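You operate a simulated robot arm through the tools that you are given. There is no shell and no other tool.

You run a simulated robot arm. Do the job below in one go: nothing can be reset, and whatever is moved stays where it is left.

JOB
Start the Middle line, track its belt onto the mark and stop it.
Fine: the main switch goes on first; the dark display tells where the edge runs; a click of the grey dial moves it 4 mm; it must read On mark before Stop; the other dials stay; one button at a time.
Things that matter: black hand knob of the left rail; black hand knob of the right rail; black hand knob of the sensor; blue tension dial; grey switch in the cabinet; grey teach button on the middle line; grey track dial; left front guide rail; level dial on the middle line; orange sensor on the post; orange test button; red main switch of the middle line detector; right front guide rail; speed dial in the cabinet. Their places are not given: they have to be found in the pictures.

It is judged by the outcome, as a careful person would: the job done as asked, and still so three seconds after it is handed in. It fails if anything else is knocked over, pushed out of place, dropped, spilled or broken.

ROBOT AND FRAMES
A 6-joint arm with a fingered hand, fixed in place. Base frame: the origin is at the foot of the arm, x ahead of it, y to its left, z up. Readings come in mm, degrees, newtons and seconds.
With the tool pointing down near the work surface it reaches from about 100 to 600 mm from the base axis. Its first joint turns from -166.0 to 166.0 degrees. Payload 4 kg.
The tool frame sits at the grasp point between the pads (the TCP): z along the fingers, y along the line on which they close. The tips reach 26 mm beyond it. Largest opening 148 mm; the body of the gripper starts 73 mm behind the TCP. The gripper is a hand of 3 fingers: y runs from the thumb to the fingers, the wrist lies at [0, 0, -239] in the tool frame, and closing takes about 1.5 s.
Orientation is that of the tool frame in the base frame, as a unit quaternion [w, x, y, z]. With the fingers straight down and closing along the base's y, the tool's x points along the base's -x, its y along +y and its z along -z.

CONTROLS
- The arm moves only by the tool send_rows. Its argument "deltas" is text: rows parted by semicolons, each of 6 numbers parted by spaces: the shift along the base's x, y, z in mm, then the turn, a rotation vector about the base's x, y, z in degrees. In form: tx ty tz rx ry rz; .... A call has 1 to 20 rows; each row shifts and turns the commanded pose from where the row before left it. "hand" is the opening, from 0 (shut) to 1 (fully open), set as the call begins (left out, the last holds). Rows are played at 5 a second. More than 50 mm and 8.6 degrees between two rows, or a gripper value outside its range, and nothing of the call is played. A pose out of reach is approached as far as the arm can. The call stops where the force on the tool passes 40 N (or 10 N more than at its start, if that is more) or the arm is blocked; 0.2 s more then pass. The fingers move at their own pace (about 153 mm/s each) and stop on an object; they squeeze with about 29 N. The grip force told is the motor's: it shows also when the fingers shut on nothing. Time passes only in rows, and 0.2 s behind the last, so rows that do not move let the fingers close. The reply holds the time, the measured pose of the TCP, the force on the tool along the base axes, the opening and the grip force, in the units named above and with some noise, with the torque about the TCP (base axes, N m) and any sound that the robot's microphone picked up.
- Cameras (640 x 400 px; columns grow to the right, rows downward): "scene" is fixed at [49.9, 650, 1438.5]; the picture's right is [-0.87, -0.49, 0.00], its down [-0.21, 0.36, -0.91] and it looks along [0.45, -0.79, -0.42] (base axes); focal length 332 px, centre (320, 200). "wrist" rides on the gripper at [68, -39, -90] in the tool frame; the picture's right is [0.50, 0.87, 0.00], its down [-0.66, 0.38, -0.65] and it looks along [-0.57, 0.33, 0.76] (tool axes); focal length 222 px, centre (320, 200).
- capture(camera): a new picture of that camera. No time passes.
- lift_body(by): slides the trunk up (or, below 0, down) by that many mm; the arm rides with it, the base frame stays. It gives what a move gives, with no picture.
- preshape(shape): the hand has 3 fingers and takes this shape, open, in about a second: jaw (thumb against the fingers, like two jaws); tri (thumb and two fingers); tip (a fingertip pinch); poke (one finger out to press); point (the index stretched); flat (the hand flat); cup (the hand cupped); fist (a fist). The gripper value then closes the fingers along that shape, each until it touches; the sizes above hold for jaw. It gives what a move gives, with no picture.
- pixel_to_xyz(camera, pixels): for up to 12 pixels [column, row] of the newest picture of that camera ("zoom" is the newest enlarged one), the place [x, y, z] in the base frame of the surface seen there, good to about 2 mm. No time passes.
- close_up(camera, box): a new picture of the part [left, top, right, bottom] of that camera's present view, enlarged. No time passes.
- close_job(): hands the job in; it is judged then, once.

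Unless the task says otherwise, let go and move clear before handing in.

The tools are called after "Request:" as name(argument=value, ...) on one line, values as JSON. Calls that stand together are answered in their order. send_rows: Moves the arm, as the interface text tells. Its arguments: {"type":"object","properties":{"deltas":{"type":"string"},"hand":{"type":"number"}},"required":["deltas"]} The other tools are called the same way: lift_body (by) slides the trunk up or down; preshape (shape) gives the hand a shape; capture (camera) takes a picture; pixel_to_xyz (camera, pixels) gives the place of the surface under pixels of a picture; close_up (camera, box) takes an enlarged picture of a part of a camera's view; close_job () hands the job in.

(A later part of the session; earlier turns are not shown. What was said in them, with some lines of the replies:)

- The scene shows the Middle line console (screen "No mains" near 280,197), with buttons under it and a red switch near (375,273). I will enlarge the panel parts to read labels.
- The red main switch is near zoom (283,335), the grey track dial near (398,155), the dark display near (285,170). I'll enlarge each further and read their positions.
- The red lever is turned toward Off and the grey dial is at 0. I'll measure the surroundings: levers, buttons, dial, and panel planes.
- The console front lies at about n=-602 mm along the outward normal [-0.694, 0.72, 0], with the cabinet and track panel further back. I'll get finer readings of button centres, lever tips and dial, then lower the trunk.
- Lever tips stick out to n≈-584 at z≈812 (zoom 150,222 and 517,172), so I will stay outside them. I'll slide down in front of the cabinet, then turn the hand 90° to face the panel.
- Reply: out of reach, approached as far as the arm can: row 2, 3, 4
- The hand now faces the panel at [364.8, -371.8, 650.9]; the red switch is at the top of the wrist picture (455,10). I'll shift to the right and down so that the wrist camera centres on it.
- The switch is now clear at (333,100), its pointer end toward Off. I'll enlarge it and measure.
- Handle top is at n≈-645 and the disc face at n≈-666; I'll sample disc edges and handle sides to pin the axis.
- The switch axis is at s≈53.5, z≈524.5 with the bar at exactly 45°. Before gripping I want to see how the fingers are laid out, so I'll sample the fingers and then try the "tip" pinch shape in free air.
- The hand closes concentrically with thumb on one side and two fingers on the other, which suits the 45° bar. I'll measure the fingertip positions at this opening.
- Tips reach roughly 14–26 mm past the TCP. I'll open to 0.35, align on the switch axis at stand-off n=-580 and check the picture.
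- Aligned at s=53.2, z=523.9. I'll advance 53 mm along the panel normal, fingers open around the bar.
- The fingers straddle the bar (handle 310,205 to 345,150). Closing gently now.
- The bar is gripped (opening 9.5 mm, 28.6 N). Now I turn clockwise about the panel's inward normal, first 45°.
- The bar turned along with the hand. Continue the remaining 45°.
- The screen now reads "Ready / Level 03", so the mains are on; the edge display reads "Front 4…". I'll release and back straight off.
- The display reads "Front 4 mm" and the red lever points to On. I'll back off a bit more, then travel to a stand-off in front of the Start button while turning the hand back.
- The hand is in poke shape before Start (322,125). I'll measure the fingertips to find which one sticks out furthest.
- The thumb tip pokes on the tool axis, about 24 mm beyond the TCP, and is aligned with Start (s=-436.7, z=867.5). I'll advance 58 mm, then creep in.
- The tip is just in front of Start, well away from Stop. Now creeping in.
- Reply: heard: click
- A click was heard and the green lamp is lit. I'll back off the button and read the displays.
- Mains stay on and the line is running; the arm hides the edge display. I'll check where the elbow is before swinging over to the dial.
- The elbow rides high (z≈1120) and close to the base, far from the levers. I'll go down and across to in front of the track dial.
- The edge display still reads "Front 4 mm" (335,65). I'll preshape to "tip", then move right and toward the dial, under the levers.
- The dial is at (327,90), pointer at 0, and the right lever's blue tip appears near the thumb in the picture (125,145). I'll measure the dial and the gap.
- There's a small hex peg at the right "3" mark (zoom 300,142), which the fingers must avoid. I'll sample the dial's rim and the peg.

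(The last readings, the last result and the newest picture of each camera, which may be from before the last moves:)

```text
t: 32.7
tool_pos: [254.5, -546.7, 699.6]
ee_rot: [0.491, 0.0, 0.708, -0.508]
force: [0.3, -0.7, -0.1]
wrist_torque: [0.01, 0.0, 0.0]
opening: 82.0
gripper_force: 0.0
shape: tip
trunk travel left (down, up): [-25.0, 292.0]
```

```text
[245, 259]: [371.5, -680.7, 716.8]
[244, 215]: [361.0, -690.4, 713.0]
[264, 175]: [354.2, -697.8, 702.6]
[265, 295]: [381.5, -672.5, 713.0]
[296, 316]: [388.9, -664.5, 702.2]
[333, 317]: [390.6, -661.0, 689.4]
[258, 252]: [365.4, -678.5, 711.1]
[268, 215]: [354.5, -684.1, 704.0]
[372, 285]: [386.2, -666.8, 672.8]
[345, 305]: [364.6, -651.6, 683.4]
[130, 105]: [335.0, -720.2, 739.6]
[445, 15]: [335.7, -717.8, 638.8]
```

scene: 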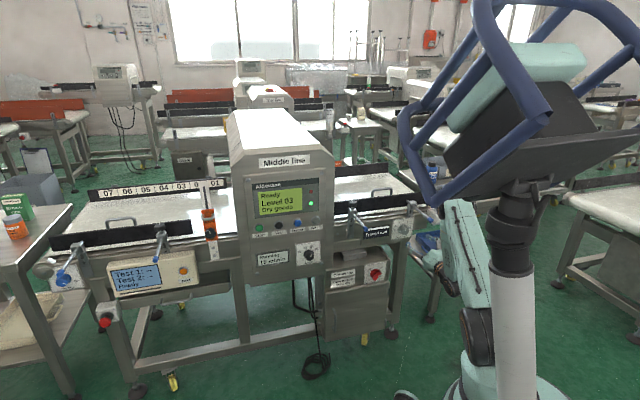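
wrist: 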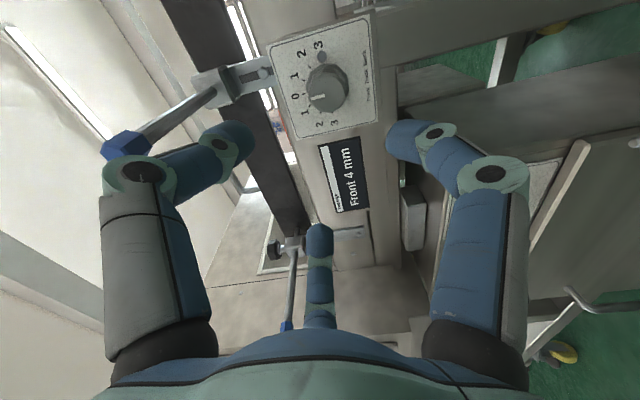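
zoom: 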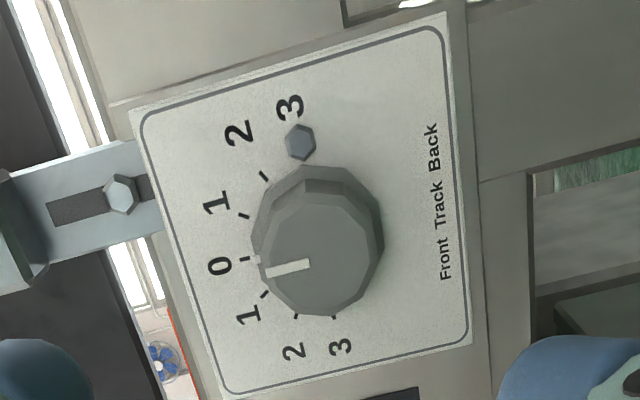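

The dial axis fits s≈205.3, z≈689, radius 17–22 mm, front at n≈-720; detents are 30° apart. I'll narrow the fingers to 0.4, align, and move to n≈-650 first.

Request:
send_rows(deltas="-6.6 -6.3 -10.6 0 0 0; 13.9 -14.4 0 0 0 0; 13.9 -14.4 0 0 0 0; 13.9 -14.4 0 0 0 0; 13.9 -14.4 0 0 0 0", hand=0.42)

Request:
capture(camera="wrist")

Request:
pixel_to_xyz(camera="wrist", pixels=[[140, 165], [165, 150], [225, 140], [250, 140]])

```text
t: 33.9
tool_pos: [303.8, -611.2, 688.1]
ee_rot: [0.49, 0.001, 0.707, -0.509]
force: [-0.8, -0.5, 0.0]
wrist_torque: [-0.01, 0.0, 0.02]
opening: 62.6
gripper_force: 0.0
shape: tip
trunk travel left (down, up): [-25.0, 292.0]
```

```text
taken
```

wrist: 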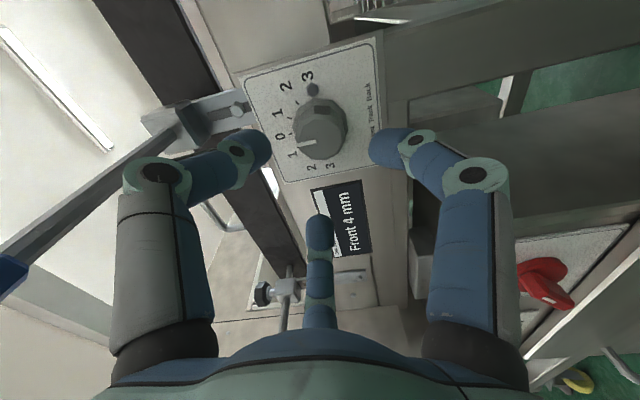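

```text
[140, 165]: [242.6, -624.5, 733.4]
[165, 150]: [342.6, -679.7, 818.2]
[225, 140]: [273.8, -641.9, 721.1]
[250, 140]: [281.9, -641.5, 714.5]
```

Centred at s=205.4, z=688.1 with clear room below the lever. Advancing 61 mm around the dial.

Request:
send_rows(deltas="10.6 -11 0.5 0 0 0; 10.6 -11 0.3 0 0 0; 10.6 -11 0 0 0 0; 5.3 -5.5 0 0 0 0; 5.2 -5.4 0 0 0 0")

Request:
capture(camera="wrist")

```text
t: 35.1
tool_pos: [345.2, -654.4, 687.1]
ee_rot: [0.491, -0.001, 0.708, -0.509]
force: [-0.2, 0.1, -0.3]
wrist_torque: [0.03, -0.03, 0.0]
opening: 62.5
gripper_force: 0.1
shape: tip
trunk travel left (down, up): [-25.0, 292.0]
```

```text
taken
```

wrist: 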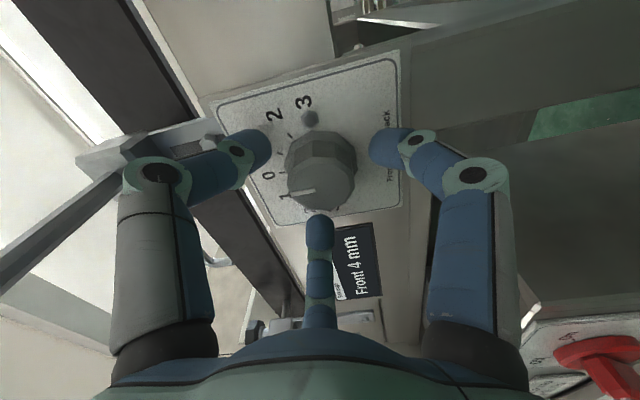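

The fingers surround the dial evenly. Closing on it.

Request:
send_rows(deltas="0 0 0.8 0 0 0; 0 0 0 0 0 0; 0 0 0 0 0 0; 0 0 0 0 0 0; 0 0 0 0 0 0; 0 0 0 0 0 0", hand=0)

Request:
capture(camera="wrist")

```text
t: 36.5
tool_pos: [345.4, -655.1, 689.8]
ee_rot: [0.491, -0.001, 0.707, -0.508]
force: [3.9, -4.2, -1.0]
wrist_torque: [0.01, 0.0, -0.03]
opening: 40.9
gripper_force: 28.7
shape: tip
trunk travel left (down, up): [-25.0, 292.0]
```

```text
taken
```

wrist: 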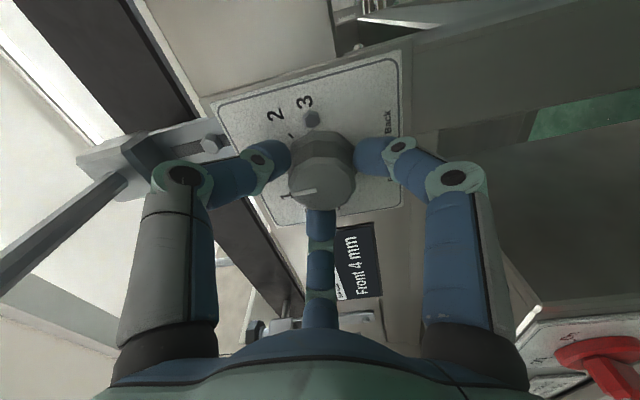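

Gripped at 41 mm, display still "Front 4 mm". Turning one click (30°) clockwise toward Back.

Request:
send_rows(deltas="0 0 0 4.164 -4.32 0; 0 0 0 4.164 -4.32 0; 0 0 0 4.164 -4.32 0; 0 0 0 4.164 -4.32 0; 0 0 0 4.164 -4.32 0")

Request:
capture(camera="wrist")

Request:
close_up(camera="scene", box=[340, 200, 440, 260])

```text
t: 37.7
tool_pos: [345.0, -655.8, 689.9]
ee_rot: [0.606, 0.184, 0.683, -0.363]
force: [4.0, -6.8, 0.6]
wrist_torque: [0.07, 0.07, -0.04]
opening: 41.1
gripper_force: 28.9
shape: tip
trunk travel left (down, up): [-25.0, 292.0]
```

```text
taken
```

wrist: 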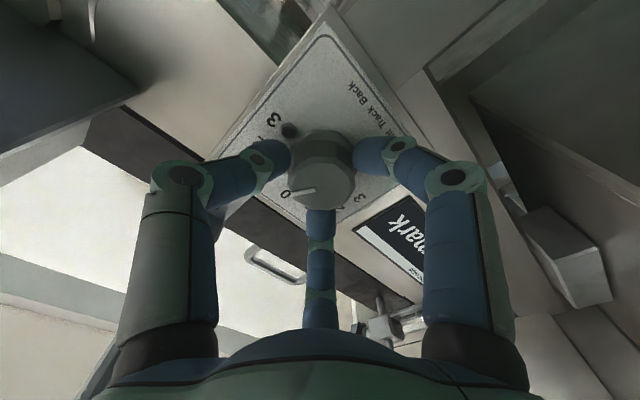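

```text
6.40 times, centred on (390, 230) of scene
```

zoom: 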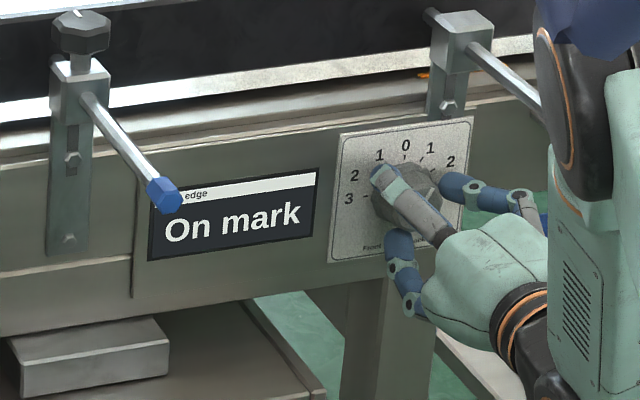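

The display reads "On mark". I'll release and withdraw straight back, then recheck the reading.

Request:
send_rows(deltas="0 0 0 0 0 0; 0 0 0 0 0 0; 0 0 0 0 0 0; 0 0 0 0 0 0", hand=0.42)

Request:
send_rows(deltas="-5.2 5.4 0 0 0 0; -10.4 10.8 0 0 0 0; -20.8 21.6 0 0 0 0; -27.8 28.8 0 0 0 0; -27.8 28.8 0 0 0 0; -27.8 28.8 0 0 0 0")

Request:
close_up(camera="scene", box=[340, 200, 440, 260])

Request:
capture(camera="wrist")

```text
t: 38.7
tool_pos: [345.9, -655.3, 689.2]
ee_rot: [0.606, 0.183, 0.683, -0.364]
force: [0.0, -0.2, 0.6]
wrist_torque: [0.01, -0.01, 0.02]
opening: 61.5
gripper_force: 0.0
shape: tip
trunk travel left (down, up): [-25.0, 292.0]
```

```text
t: 40.1
tool_pos: [224.9, -531.3, 691.2]
ee_rot: [0.607, 0.183, 0.683, -0.363]
force: [-0.8, 0.2, 0.3]
wrist_torque: [0.02, 0.04, 0.01]
opening: 62.0
gripper_force: 0.1
shape: tip
trunk travel left (down, up): [-25.0, 292.0]
```

```text
6.40 times, centred on (390, 230) of scene
```

zoom: 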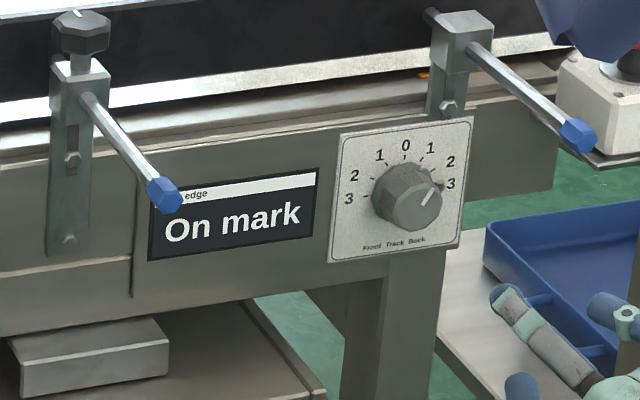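

```text
taken
```

wrist: 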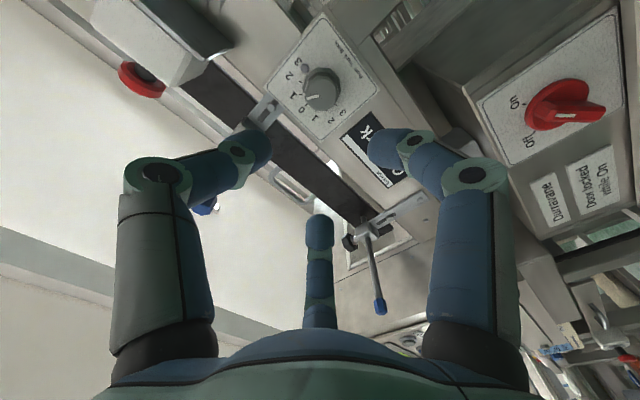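

It holds "On mark" with the dial at Back 1 and everything else untouched. I'll travel back low, then up to a stand-off in front of Stop, turning the hand back, and take the poke shape.

Request:
send_rows(deltas="-31.9 33.1 0 0 0 0; 29.69 28.62 0 -4.164 4.32 0; 29.69 28.62 0 -4.164 4.32 0; 29.69 28.62 0 -4.164 4.32 0; 29.69 28.62 0 -4.164 4.32 0; 29.69 28.62 0 -4.164 4.32 0; 29.69 28.62 0 0 0 0; 29.69 28.62 0 0 0 0; 29.69 28.62 0 0 0 0; 29.69 28.62 0 0 0 0; 29.69 28.62 0 0 0 0; 29.69 28.62 0 0 0 0; 29.69 28.62 0 0 0 0; 29.69 28.62 0 0 0 0; 29.69 28.62 0 0 0 0; 0 0 44 0 0 0; 0 0 44 0 0 0; 0 0 44 0 0 0; 0 0 44 0 0 0")

Request:
preshape(shape="poke")

Request:
capture(camera="wrist")

Request:
pixel_to_xyz(camera="wrist", pixels=[[320, 178], [322, 125], [318, 110], [330, 130]])

```text
t: 44.1
tool_pos: [607.0, -97.8, 866.7]
ee_rot: [0.49, 0.0, 0.708, -0.509]
force: [-0.4, -0.1, -0.6]
wrist_torque: [-0.01, -0.01, 0.0]
opening: 62.0
gripper_force: 0.0
shape: tip
trunk travel left (down, up): [-25.0, 292.0]
```

```text
t: 45.0
tool_pos: [608.0, -98.8, 866.0]
ee_rot: [0.491, 0.001, 0.707, -0.509]
force: [-0.1, -0.8, 0.1]
wrist_torque: [0.0, 0.02, 0.0]
opening: 0.0
gripper_force: 0.0
shape: poke
trunk travel left (down, up): [-25.0, 292.0]
```

```text
taken
```

wrist: 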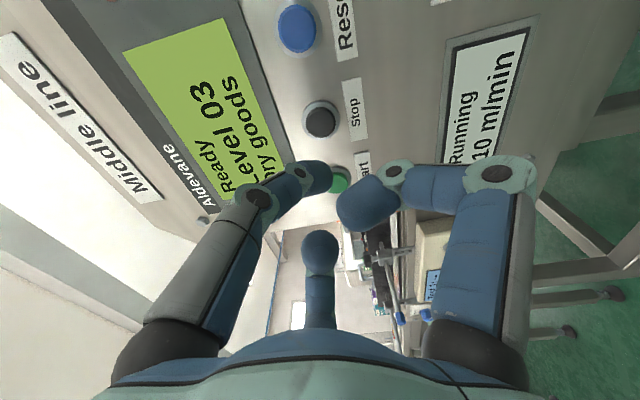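

```text
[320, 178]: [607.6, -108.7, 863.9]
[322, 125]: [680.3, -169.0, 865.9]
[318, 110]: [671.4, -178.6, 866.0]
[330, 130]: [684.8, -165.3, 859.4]
```

Aligned with Stop (s≈-369, z≈866; button at (321,119)), and the line shows "Running 10 m/min". Advance 64 mm, then check before pressing.

Request:
send_rows(deltas="14.8 -15.4 0 0 0 0; 14.8 -15.4 0 0 0 0; 14.8 -15.3 0 0 0 0; 0 0 0 0 0 0")

Request:
capture(camera="wrist")

Request:
close_up(camera="scene", box=[240, 200, 400, 300])

```text
t: 46.0
tool_pos: [653.1, -143.4, 866.5]
ee_rot: [0.491, 0.0, 0.707, -0.509]
force: [-0.5, -0.2, 0.0]
wrist_torque: [-0.02, 0.02, -0.01]
opening: 0.1
gripper_force: 0.2
shape: poke
trunk travel left (down, up): [-25.0, 292.0]
```

```text
taken
```

wrist: 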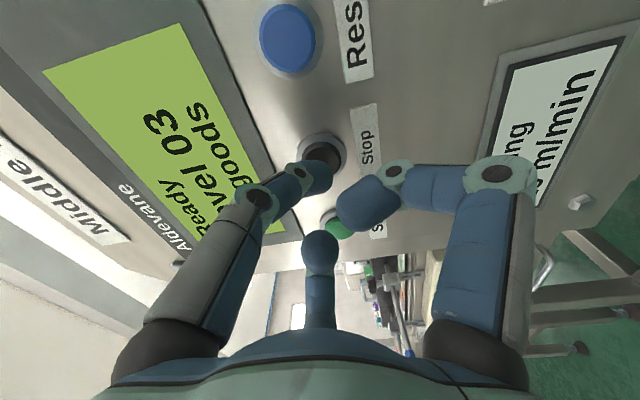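

```text
4.00 times, centred on (320, 250) of scene
```

zoom: 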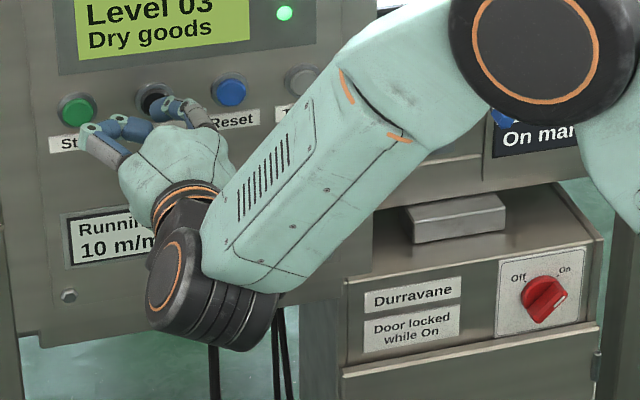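

The tip is on Stop, the other fingers stay well behind near Start, and the display still shows "On mark". Press now.

Request:
send_rows(deltas="1.04 -1.08 0 0 0 0; 1.04 -1.08 0 0 0 0; 1.04 -1.08 0 0 0 0; 1.04 -1.08 0 0 0 0; 1.04 -1.08 0 0 0 0; 1.04 -1.08 0 0 0 0; 1.04 -1.08 0 0 0 0")

Request:
close_up(camera="scene", box=[240, 180, 400, 280])

```text
t: 47.6
tool_pos: [661.3, -151.6, 866.8]
ee_rot: [0.49, 0.0, 0.707, -0.51]
force: [-0.2, -0.5, 0.3]
wrist_torque: [-0.01, -0.02, 0.02]
opening: 0.1
gripper_force: 0.0
shape: poke
trunk travel left (down, up): [-25.0, 292.0]
```

```text
4.00 times, centred on (320, 230) of scene
```

zoom: 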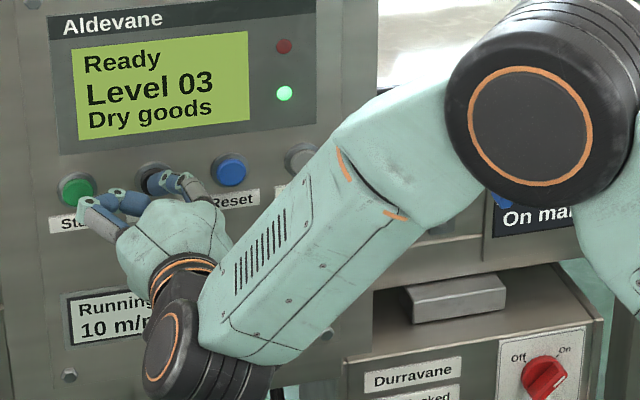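

No click yet at n=-568; creep a few millimetres further.

Request:
send_rows(deltas="0.7 -0.72 0 0 0 0; 0.7 -0.72 0 0 0 0; 0.7 -0.72 0 0 0 0; 0.7 -0.72 0 0 0 0")

Request:
close_up(camera="scene", box=[240, 180, 400, 280])

```text
t: 48.6
tool_pos: [663.1, -152.6, 866.1]
ee_rot: [0.491, 0.001, 0.707, -0.509]
force: [-5.5, 3.8, 0.4]
wrist_torque: [-0.03, 0.0, 0.03]
opening: 0.0
gripper_force: 0.0
shape: poke
trunk travel left (down, up): [-25.0, 292.0]
heard: click
```

```text
4.00 times, centred on (320, 230) of scene
```

zoom: 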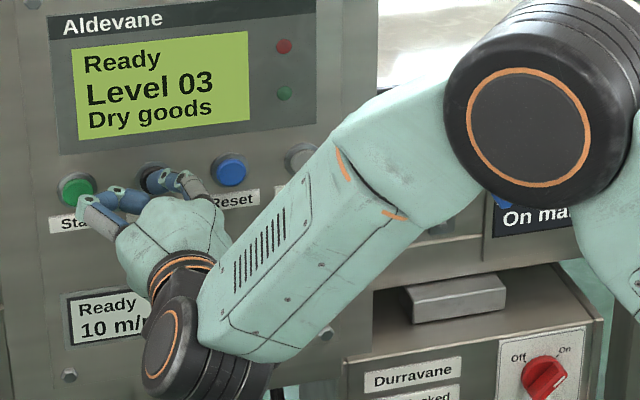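

A click, the green lamp went out and the small display reads "Ready". I'll withdraw clear and inspect everything.

Request:
send_rows(deltas="-5 5.2 0 0 0 0; -12 12.5 0 0 0 0; -20 20.8 0 0 0 0; -24 24.9 0 0 0 0; -20 20.8 0 0 0 0")

Request:
send_rows(deltas="0 0 -35 0 0 0; 0 0 -35 0 0 0; 0 0 -35 0 0 0; 0 0 -35 0 0 0; 0 0 -35 0 0 0")

Request:
capture(camera="scene")

Request:
capture(camera="wrist")

Request:
close_up(camera="scene", box=[230, 160, 450, 290])

```text
t: 49.8
tool_pos: [583.1, -69.6, 864.8]
ee_rot: [0.49, 0.0, 0.708, -0.509]
force: [1.9, -0.2, -0.1]
wrist_torque: [0.03, -0.02, -0.01]
opening: 0.1
gripper_force: 0.0
shape: poke
trunk travel left (down, up): [-25.0, 292.0]
```

```text
t: 51.0
tool_pos: [583.1, -70.7, 690.5]
ee_rot: [0.491, 0.001, 0.707, -0.509]
force: [0.9, -0.4, -1.2]
wrist_torque: [-0.02, 0.0, -0.06]
opening: 0.0
gripper_force: 0.0
shape: poke
trunk travel left (down, up): [-25.0, 292.0]
```

```text
taken
```

scene: 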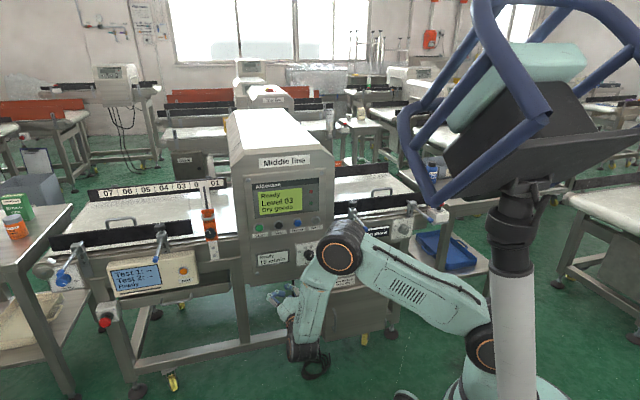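

```text
taken
```

wrist: 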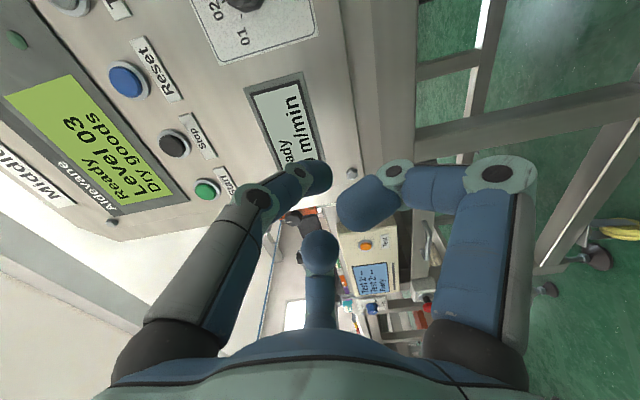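

```text
2.91 times, centred on (340, 225) of scene
```

zoom: 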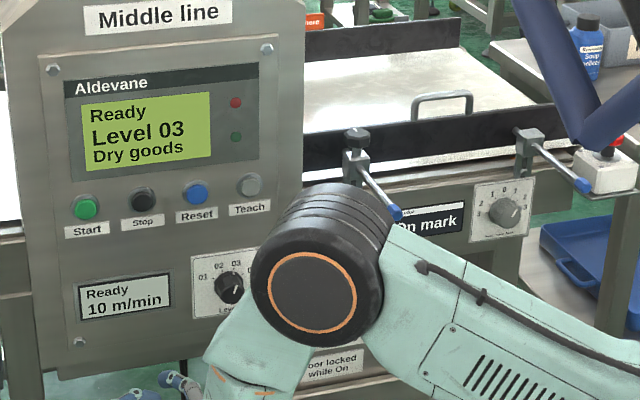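

The console reads Ready, the small display Ready, the edge display "On mark", the dial sits at Back 1, and the arm is clear with nothing else disturbed. Handing in.

Request:
close_job()

```text
The job is handed in.
```

The Middle line was started, its belt edge tracked onto the mark, and the line stopped. The job is handed in.

- **Main switch:** turned to On first. The screen went from "No mains" to "Ready", and the edge display read "Front 4 mm".
- **Start:** pressed once. There was a click, the green lamp lit and the small display showed "Running 10 m/min".
- **Track dial:** turned one click toward Back. The display then read "On mark" and still did after I let go.
- **Stop:** pressed once while it read "On mark". There was a click, the lamp went out and the display returned to "Ready".

I did not touch the other dials, the guide rails, the sensor or the remaining buttons, and the last pictures showed nothing out of place. The main switch is left On. The arm is clear of the line.
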